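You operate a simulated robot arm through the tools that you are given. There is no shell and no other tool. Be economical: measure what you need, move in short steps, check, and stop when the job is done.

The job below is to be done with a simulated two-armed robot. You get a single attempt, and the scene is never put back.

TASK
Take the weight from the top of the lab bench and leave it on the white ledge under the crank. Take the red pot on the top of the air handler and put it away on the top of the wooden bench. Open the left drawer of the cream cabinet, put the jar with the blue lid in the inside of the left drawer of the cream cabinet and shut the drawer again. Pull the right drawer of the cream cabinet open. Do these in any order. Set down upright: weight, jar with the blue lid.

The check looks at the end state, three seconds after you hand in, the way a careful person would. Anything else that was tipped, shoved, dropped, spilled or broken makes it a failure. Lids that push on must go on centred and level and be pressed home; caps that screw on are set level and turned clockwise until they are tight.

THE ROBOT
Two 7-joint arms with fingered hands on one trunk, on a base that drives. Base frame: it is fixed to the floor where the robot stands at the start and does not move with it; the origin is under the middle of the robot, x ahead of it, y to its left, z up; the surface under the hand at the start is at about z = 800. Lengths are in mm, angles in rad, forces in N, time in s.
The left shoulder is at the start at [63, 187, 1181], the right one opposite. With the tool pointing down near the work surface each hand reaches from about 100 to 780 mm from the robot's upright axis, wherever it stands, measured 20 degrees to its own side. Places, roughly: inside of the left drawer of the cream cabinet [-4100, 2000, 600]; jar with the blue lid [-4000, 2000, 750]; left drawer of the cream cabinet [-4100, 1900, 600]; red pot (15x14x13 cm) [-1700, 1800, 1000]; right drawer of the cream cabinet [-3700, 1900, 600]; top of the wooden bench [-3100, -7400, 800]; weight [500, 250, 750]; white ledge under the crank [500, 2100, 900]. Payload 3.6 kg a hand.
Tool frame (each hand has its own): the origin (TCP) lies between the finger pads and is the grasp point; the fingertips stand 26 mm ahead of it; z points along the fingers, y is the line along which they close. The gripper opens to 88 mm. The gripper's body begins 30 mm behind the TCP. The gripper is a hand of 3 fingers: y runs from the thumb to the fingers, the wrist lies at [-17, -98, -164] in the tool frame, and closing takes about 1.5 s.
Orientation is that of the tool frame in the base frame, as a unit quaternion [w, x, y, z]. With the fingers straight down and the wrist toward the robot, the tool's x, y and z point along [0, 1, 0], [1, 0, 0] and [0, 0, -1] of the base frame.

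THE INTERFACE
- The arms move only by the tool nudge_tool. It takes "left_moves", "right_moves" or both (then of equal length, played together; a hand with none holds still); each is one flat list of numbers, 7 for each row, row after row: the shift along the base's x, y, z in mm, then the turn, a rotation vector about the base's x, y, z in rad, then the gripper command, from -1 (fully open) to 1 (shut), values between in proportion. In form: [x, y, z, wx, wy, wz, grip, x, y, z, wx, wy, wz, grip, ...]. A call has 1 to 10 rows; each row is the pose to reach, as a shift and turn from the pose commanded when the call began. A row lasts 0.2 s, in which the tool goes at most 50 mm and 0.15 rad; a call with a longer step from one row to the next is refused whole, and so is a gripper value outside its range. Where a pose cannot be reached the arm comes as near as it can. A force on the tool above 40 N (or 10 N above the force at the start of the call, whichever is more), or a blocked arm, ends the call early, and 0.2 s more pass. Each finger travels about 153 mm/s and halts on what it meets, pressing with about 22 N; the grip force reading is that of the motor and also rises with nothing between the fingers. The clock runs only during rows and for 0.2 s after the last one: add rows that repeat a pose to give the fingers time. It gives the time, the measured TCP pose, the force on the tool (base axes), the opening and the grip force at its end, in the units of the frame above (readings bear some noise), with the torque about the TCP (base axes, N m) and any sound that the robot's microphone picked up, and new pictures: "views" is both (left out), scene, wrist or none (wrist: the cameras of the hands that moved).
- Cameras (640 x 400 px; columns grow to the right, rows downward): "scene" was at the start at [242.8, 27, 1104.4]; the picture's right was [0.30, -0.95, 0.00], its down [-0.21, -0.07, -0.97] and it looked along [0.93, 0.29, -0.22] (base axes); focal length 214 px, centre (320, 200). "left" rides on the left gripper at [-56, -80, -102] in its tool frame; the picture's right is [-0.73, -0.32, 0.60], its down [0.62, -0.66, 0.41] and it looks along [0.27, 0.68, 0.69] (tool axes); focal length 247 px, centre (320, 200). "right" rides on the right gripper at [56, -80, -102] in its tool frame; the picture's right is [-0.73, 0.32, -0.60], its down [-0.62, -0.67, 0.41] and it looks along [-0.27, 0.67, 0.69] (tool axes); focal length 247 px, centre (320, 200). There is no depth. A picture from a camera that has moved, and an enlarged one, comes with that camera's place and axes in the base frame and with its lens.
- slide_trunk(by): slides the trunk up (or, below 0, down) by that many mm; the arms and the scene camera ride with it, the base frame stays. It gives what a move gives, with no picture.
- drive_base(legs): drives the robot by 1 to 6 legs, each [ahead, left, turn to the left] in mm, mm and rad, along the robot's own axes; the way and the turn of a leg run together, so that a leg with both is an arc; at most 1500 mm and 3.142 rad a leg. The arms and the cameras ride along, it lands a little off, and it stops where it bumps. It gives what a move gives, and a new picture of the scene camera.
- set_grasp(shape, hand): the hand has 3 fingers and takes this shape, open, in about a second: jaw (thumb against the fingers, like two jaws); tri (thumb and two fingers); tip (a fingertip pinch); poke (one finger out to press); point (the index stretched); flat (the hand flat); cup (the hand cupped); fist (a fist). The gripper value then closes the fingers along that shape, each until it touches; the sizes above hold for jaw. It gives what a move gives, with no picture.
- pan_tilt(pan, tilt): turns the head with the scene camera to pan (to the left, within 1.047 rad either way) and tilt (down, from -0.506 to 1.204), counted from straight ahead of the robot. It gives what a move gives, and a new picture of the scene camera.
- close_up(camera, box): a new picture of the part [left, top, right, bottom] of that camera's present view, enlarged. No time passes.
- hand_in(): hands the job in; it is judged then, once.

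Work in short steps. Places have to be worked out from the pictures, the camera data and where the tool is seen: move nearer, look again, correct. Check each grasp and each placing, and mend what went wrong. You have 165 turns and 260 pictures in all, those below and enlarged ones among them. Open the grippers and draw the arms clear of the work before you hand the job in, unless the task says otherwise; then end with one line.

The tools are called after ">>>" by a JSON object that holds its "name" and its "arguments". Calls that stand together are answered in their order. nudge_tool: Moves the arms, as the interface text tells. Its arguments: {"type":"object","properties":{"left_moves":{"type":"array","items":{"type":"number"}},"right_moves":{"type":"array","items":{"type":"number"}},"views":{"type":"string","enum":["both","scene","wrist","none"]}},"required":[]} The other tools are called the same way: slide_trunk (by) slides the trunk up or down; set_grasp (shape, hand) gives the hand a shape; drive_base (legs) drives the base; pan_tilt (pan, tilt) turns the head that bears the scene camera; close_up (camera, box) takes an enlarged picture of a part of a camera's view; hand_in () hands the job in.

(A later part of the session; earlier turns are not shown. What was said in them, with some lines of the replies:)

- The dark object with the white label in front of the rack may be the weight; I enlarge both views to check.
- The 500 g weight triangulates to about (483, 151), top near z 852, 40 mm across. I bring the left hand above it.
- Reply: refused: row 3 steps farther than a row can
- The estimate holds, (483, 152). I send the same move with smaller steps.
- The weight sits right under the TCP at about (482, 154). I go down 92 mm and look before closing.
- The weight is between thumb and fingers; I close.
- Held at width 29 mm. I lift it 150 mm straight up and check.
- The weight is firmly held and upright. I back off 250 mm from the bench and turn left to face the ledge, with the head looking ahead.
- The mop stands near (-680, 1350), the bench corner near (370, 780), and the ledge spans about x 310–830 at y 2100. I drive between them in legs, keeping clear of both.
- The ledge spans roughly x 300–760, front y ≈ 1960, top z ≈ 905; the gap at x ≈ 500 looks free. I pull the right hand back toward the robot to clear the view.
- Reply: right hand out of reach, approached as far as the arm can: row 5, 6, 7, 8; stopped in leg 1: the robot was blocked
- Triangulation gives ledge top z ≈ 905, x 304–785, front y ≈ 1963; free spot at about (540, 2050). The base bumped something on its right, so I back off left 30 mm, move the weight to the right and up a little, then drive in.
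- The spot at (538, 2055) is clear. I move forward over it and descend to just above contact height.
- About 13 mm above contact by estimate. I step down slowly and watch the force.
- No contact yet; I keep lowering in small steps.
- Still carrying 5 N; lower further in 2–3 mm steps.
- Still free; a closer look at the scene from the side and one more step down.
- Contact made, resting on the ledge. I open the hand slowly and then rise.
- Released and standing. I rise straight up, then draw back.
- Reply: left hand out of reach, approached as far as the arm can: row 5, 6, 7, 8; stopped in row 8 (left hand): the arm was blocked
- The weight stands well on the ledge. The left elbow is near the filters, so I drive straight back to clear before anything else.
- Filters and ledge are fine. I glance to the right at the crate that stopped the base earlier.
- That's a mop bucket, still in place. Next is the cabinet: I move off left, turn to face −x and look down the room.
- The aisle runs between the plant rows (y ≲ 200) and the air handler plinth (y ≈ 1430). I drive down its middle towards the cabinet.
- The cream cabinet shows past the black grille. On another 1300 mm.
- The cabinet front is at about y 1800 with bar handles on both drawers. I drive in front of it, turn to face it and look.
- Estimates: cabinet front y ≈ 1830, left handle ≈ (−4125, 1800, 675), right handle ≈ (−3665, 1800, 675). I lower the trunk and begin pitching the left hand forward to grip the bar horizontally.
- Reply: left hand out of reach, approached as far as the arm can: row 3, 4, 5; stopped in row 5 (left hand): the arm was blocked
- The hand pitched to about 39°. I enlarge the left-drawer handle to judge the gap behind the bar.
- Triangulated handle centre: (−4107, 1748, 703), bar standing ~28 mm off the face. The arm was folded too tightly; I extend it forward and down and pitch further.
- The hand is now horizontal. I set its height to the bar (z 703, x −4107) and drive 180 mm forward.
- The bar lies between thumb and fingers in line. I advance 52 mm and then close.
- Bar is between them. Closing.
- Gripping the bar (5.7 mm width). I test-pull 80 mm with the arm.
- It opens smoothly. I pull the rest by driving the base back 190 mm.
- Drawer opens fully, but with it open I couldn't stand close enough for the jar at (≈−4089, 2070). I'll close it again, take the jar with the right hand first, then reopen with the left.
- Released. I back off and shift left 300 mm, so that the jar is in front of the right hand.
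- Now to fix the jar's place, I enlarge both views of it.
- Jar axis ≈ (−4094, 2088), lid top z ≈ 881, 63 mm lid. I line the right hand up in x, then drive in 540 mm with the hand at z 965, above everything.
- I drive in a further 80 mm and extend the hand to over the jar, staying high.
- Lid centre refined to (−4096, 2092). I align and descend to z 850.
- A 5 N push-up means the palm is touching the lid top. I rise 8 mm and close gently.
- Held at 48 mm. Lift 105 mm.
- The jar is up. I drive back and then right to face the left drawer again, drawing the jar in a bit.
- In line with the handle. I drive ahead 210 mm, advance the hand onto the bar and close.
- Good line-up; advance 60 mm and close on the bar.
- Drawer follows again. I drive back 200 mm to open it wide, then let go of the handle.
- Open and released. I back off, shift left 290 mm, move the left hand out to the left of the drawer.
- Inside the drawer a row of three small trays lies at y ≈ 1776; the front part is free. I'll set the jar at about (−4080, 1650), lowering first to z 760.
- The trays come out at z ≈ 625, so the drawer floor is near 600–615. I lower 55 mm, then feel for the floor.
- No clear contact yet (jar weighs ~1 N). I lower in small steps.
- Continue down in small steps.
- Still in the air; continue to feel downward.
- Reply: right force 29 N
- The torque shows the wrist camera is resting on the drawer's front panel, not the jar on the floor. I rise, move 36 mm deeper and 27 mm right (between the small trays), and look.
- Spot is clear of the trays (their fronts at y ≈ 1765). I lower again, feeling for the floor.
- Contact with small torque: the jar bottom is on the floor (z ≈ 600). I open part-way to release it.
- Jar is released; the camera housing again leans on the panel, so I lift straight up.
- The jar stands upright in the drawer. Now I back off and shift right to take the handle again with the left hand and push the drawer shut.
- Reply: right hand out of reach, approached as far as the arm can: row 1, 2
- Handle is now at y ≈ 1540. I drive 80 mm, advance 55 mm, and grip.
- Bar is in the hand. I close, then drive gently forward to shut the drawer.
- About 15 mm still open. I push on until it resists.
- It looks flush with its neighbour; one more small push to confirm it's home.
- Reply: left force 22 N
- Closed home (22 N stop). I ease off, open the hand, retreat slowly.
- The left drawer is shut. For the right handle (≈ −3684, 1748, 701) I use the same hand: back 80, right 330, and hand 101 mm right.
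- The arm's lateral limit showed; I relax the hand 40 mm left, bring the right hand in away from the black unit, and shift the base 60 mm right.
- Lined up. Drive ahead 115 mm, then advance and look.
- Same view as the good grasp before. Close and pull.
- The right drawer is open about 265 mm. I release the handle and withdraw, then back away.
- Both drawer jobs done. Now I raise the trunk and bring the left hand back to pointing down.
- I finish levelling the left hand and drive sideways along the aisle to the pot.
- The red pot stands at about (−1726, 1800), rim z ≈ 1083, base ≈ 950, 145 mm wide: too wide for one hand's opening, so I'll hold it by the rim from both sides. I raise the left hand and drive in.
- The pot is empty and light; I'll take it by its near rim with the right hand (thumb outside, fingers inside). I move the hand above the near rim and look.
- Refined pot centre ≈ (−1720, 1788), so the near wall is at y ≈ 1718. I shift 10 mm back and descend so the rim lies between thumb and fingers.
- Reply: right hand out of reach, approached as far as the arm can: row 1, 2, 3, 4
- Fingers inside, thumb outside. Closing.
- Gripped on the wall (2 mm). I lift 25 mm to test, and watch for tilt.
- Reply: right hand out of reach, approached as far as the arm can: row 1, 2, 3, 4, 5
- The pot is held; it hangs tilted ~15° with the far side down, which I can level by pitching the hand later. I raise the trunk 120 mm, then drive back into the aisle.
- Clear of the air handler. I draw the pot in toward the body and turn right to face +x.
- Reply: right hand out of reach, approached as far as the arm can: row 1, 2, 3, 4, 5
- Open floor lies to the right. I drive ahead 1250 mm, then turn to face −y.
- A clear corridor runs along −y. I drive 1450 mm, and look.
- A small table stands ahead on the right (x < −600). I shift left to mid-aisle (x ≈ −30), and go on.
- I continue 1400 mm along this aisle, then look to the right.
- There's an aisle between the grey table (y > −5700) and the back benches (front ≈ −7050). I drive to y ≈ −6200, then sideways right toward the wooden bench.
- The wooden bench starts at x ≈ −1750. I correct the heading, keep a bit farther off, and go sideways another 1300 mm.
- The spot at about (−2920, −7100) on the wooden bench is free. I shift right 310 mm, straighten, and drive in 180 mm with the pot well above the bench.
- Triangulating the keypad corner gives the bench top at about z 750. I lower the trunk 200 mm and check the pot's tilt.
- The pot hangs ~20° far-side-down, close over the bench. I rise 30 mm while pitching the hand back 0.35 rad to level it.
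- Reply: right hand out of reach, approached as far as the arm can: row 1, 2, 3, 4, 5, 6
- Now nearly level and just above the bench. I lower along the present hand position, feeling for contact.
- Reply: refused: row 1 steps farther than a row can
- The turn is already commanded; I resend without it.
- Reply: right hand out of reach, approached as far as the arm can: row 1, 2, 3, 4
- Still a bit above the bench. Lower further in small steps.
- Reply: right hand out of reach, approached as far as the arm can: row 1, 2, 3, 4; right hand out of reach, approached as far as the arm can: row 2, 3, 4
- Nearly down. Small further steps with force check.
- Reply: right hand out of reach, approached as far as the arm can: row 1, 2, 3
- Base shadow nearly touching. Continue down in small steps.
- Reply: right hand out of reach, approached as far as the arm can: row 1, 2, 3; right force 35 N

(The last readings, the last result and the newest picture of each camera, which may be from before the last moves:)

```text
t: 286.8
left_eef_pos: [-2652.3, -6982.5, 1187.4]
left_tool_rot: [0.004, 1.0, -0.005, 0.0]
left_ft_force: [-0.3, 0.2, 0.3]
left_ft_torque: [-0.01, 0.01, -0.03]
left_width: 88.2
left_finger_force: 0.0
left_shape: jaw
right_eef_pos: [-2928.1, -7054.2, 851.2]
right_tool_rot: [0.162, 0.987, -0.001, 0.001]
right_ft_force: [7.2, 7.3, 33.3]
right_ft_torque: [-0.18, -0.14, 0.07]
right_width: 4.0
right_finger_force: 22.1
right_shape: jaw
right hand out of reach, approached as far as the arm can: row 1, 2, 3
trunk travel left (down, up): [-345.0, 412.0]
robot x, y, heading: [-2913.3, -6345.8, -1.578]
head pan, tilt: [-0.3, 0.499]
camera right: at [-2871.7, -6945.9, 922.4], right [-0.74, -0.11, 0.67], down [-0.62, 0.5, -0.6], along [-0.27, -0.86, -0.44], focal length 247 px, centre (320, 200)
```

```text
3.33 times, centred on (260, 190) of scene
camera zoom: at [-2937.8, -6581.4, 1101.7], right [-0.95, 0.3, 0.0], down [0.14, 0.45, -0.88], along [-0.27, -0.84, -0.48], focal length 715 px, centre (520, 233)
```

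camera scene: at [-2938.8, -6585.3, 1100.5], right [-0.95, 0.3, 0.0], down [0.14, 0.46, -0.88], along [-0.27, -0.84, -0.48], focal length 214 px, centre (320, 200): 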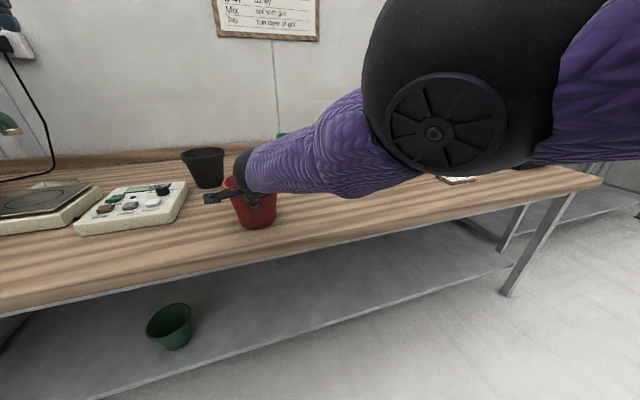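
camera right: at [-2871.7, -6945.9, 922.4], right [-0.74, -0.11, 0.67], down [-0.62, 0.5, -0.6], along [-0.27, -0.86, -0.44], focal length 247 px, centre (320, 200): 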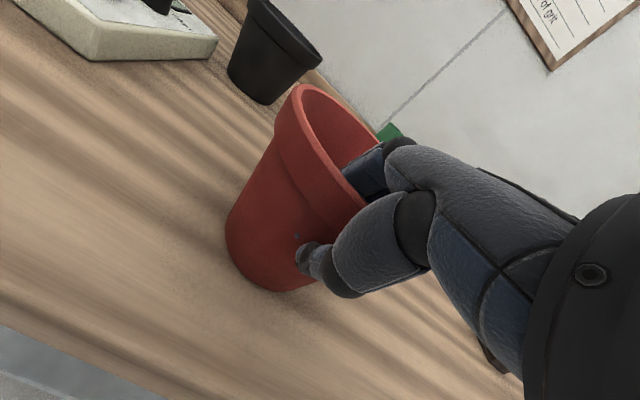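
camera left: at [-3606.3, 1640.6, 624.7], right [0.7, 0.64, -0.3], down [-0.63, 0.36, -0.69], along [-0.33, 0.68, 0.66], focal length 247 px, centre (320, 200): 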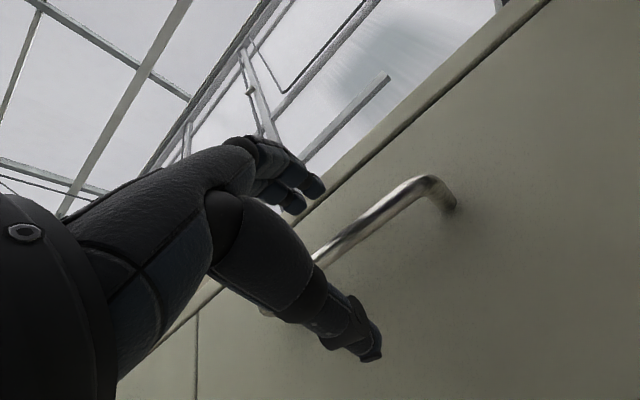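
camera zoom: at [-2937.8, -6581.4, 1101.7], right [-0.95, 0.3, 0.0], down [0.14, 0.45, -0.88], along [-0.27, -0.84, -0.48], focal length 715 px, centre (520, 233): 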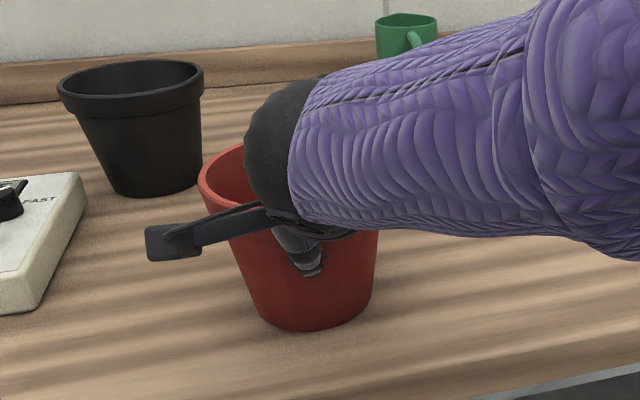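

The pot is on the bench (pressing 33 N). I ease up and open the fingers.

>>> {"name": "nudge_tool", "arguments": {"right_moves": [0, 0, 5, 0, 0, 0, 1, 0, 0, 10, 0, 0, 0, 1, 0, 0, 11, 0, 0, 0, 0.7, 0, 0, 11, 0, 0, 0, 0.4, 0, 0, 11, 0, 0, 0, 0.1, 0, 0, 11, 0, 0, 0, -0.2, 0, 0, 11, 0, 0, 0, -0.5, 0, 0, 11, 0, 0, 0, -0.5], "views": "both"}}

```text
t: 288.6
left_eef_pos: [-2654.0, -6986.9, 1184.5]
left_tool_rot: [0.001, 1.0, -0.004, 0.001]
left_ft_force: [-0.5, -1.0, 1.0]
left_ft_torque: [-0.01, -0.02, 0.01]
left_width: 87.8
left_finger_force: 0.0
left_shape: jaw
right_eef_pos: [-2931.7, -7056.2, 848.8]
right_tool_rot: [0.154, 0.988, -0.004, -0.003]
right_ft_force: [-0.8, -0.5, -0.3]
right_ft_torque: [0.0, 0.02, 0.04]
right_width: 65.7
right_finger_force: 0.0
right_shape: jaw
right hand out of reach, approached as far as the arm can: row 2, 3, 4
trunk travel left (down, up): [-345.0, 412.0]
robot x, y, heading: [-2910.3, -6349.5, -1.578]
head pan, tilt: [-0.3, 0.499]
camera scene: at [-2938.7, -6585.2, 1100.6], right [-0.95, 0.3, 0.0], down [0.14, 0.46, -0.88], along [-0.27, -0.84, -0.48], focal length 214 px, centre (320, 200)
camera right: at [-2874.1, -6950.1, 923.0], right [-0.73, -0.12, 0.67], down [-0.62, 0.51, -0.59], along [-0.28, -0.85, -0.45], focal length 247 px, centre (320, 200)
```

scene: 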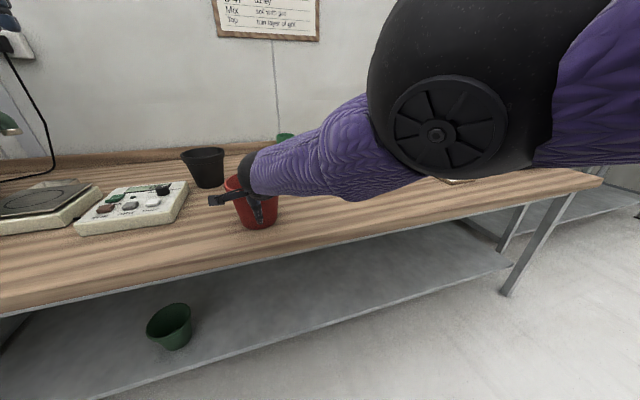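
right: 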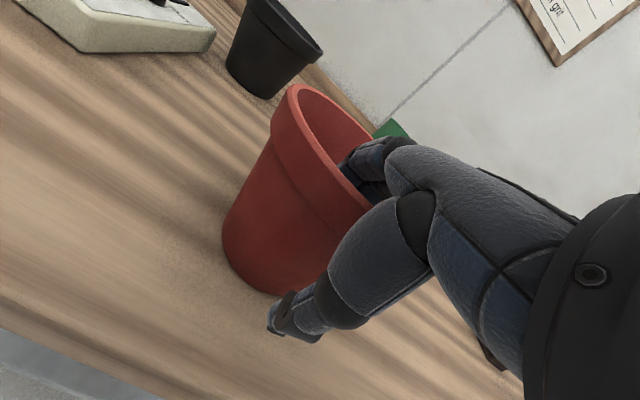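

The pot stands level and free. I raise the trunk 120 mm to lift the fingers straight out.

>>> {"name": "slide_trunk", "arguments": {"by": 60}}

>>> {"name": "nudge_tool", "arguments": {"right_moves": [0, 0, 0, 0, 0, 0, -0.6], "views": "both"}}

```text
t: 289.6
left_eef_pos: [-2654.7, -6987.3, 1245.0]
left_tool_rot: [0.001, 1.0, -0.004, 0.001]
left_ft_force: [0.0, 0.3, 0.1]
left_ft_torque: [0.01, -0.02, -0.01]
left_width: 87.9
left_finger_force: 0.0
left_shape: jaw
right_eef_pos: [-2930.3, -7053.1, 924.2]
right_tool_rot: [0.163, 0.987, -0.004, -0.002]
right_ft_force: [0.3, 0.6, -0.8]
right_ft_torque: [-0.03, 0.02, 0.02]
right_width: 65.8
right_finger_force: 0.1
right_shape: jaw
trunk travel left (down, up): [-405.0, 352.0]
robot x, y, heading: [-2909.7, -6345.8, -1.574]
head pan, tilt: [-0.3, 0.499]
```

```text
t: 290.0
left_eef_pos: [-2654.4, -6987.5, 1246.0]
left_tool_rot: [0.002, 1.0, -0.005, 0.001]
left_ft_force: [0.3, 0.7, 0.3]
left_ft_torque: [0.01, -0.04, 0.01]
left_width: 87.7
left_finger_force: 0.1
left_shape: jaw
right_eef_pos: [-2931.0, -7053.5, 923.8]
right_tool_rot: [0.163, 0.987, -0.004, -0.003]
right_ft_force: [-0.4, 0.4, 0.3]
right_ft_torque: [0.03, 0.01, 0.0]
right_width: 70.1
right_finger_force: 0.1
right_shape: jaw
trunk travel left (down, up): [-405.0, 352.0]
robot x, y, heading: [-2912.0, -6345.1, -1.575]
head pan, tilt: [-0.3, 0.499]
camera scene: at [-2938.8, -6578.0, 1164.6], right [-0.95, 0.3, 0.0], down [0.14, 0.46, -0.88], along [-0.27, -0.84, -0.48], focal length 214 px, centre (320, 200)
camera right: at [-2875.4, -6945.2, 996.0], right [-0.73, -0.1, 0.67], down [-0.62, 0.5, -0.6], along [-0.28, -0.86, -0.43], focal length 247 px, centre (320, 200)
```

scene: 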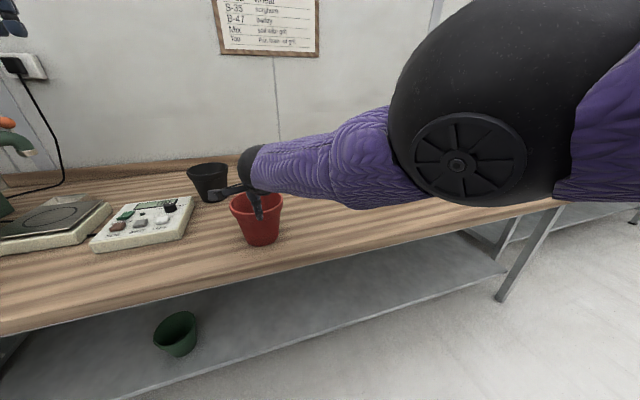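
right: 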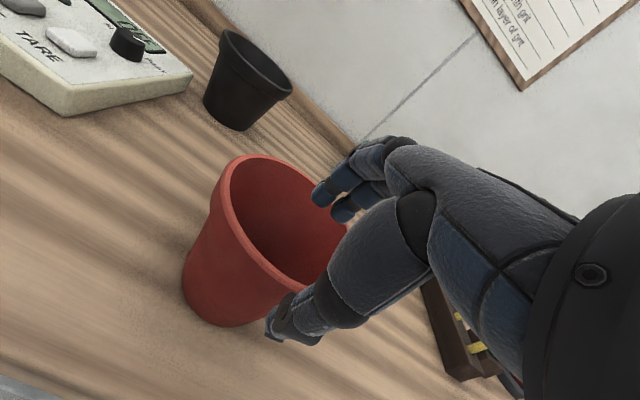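

The pot stayed standing; fingers are nearly clear of the rim. I raise a further 100 mm and then back away.

>>> {"name": "slide_trunk", "arguments": {"by": 100}}

>>> {"name": "drive_base", "arguments": {"legs": [[-200, 0, 0]]}}

>>> {"name": "pan_tilt", "arguments": {"pan": 0, "tilt": 0.5}}

```text
t: 291.3
left_eef_pos: [-2654.1, -6986.6, 1344.6]
left_tool_rot: [0.0, 1.0, -0.004, 0.001]
left_ft_force: [-0.6, 0.2, -0.2]
left_ft_torque: [0.01, 0.02, 0.04]
left_width: 87.9
left_finger_force: 0.0
left_shape: jaw
right_eef_pos: [-2932.2, -7049.9, 1048.2]
right_tool_rot: [0.181, 0.983, -0.003, -0.002]
right_ft_force: [-0.8, -0.3, -0.2]
right_ft_torque: [-0.01, 0.03, 0.01]
right_width: 70.1
right_finger_force: 0.1
right_shape: jaw
trunk travel left (down, up): [-505.0, 252.0]
robot x, y, heading: [-2912.6, -6347.4, -1.574]
head pan, tilt: [-0.3, 0.499]
```

```text
t: 292.9
left_eef_pos: [-2654.4, -6781.2, 1346.4]
left_tool_rot: [0.001, 1.0, -0.005, 0.001]
left_ft_force: [0.3, 0.7, 0.2]
left_ft_torque: [-0.01, -0.01, 0.02]
left_width: 87.8
left_finger_force: 0.1
left_shape: jaw
right_eef_pos: [-2931.5, -6845.0, 1049.5]
right_tool_rot: [0.18, 0.984, -0.004, -0.002]
right_ft_force: [-0.6, 0.5, 0.1]
right_ft_torque: [0.0, -0.02, 0.01]
right_width: 70.2
right_finger_force: 0.2
right_shape: jaw
trunk travel left (down, up): [-505.0, 252.0]
robot x, y, heading: [-2913.8, -6141.6, -1.578]
head pan, tilt: [-0.3, 0.499]
camera scene: at [-2937.4, -6364.5, 1269.7], right [-0.95, 0.3, 0.0], down [0.15, 0.46, -0.88], along [-0.27, -0.84, -0.48], focal length 214 px, centre (320, 200)
```

scene: 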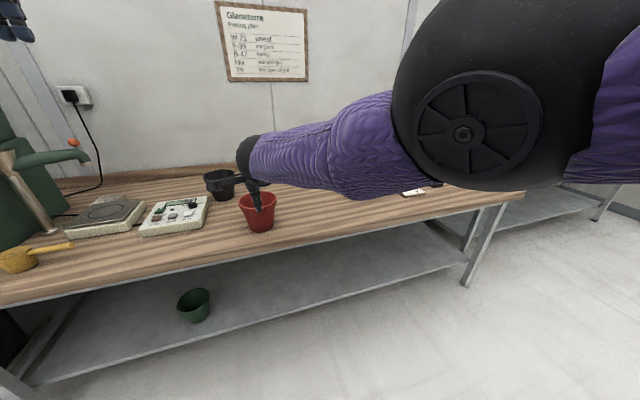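

```text
t: 293.7
left_eef_pos: [-2653.9, -6784.0, 1345.4]
left_tool_rot: [0.002, 1.0, -0.005, 0.001]
left_ft_force: [0.3, 0.8, 0.8]
left_ft_torque: [0.02, 0.02, -0.01]
left_width: 87.9
left_finger_force: 0.0
left_shape: jaw
right_eef_pos: [-2931.7, -6847.6, 1048.9]
right_tool_rot: [0.18, 0.984, -0.004, -0.002]
right_ft_force: [0.3, -0.8, 0.6]
right_ft_torque: [0.0, 0.01, 0.0]
right_width: 70.1
right_finger_force: 0.0
right_shape: jaw
trunk travel left (down, up): [-505.0, 252.0]
robot x, y, heading: [-2909.3, -6142.8, -1.576]
head pan, tilt: [0.0, 0.499]
camera scene: at [-2910.7, -6370.3, 1269.4], right [-1.0, 0.01, 0.0], down [0.0, 0.48, -0.88], along [-0.01, -0.88, -0.48], focal length 214 px, centre (320, 200)
```

scene: 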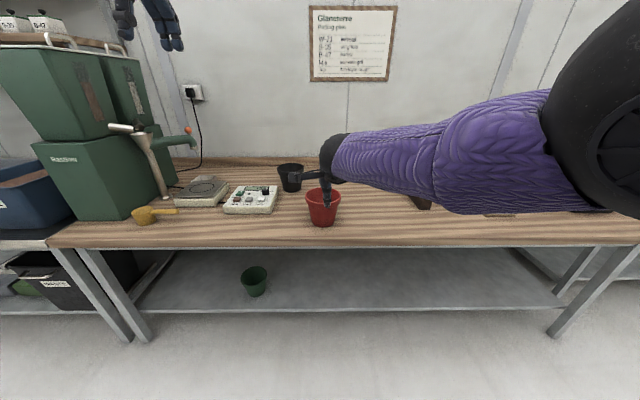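

The red pot stands upright on the wooden bench. I open the right hand fully as a last step.

>>> {"name": "nudge_tool", "arguments": {"right_moves": [0, 0, 0, 0, 0, 0, -1, 0, 0, 0, 0, 0, 0, -1], "views": "wrist"}}

```text
t: 294.3
left_eef_pos: [-2653.1, -6783.2, 1343.6]
left_tool_rot: [0.002, 1.0, -0.005, 0.001]
left_ft_force: [0.8, 0.7, -0.7]
left_ft_torque: [0.0, 0.04, 0.0]
left_width: 88.0
left_finger_force: 0.1
left_shape: jaw
right_eef_pos: [-2932.3, -6845.3, 1050.1]
right_tool_rot: [0.181, 0.984, -0.003, -0.003]
right_ft_force: [-0.4, -0.4, 0.4]
right_ft_torque: [0.0, 0.02, 0.01]
right_width: 87.8
right_finger_force: 0.0
right_shape: jaw
trunk travel left (down, up): [-505.0, 252.0]
robot x, y, heading: [-2905.5, -6141.8, -1.58]
head pan, tilt: [0.0, 0.499]
camera right: at [-2875.3, -6735.7, 1117.4], right [-0.73, -0.08, 0.68], down [-0.62, 0.48, -0.62], along [-0.28, -0.87, -0.4], focal length 247 px, centre (320, 200)
```

right: 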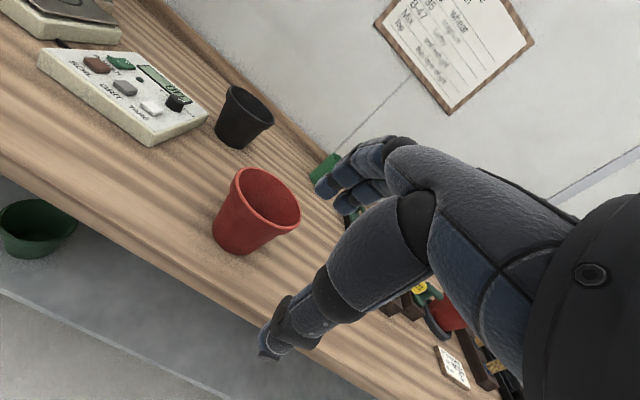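

All four jobs are done, both hands are open and clear; I hand in.

>>> {"name": "hand_in", "arguments": {}}

```text
The job is handed in.
```

I finished and handed in all four jobs: the weight stands on the white ledge, the blue-lidded jar stands in the shut left drawer, the right drawer is open, and the red pot is on the wooden bench. Early on the base bumped something on its right, probably the mop bucket near the lab bench. The bucket looked in place afterwards, but I can't rule out a slight shift.
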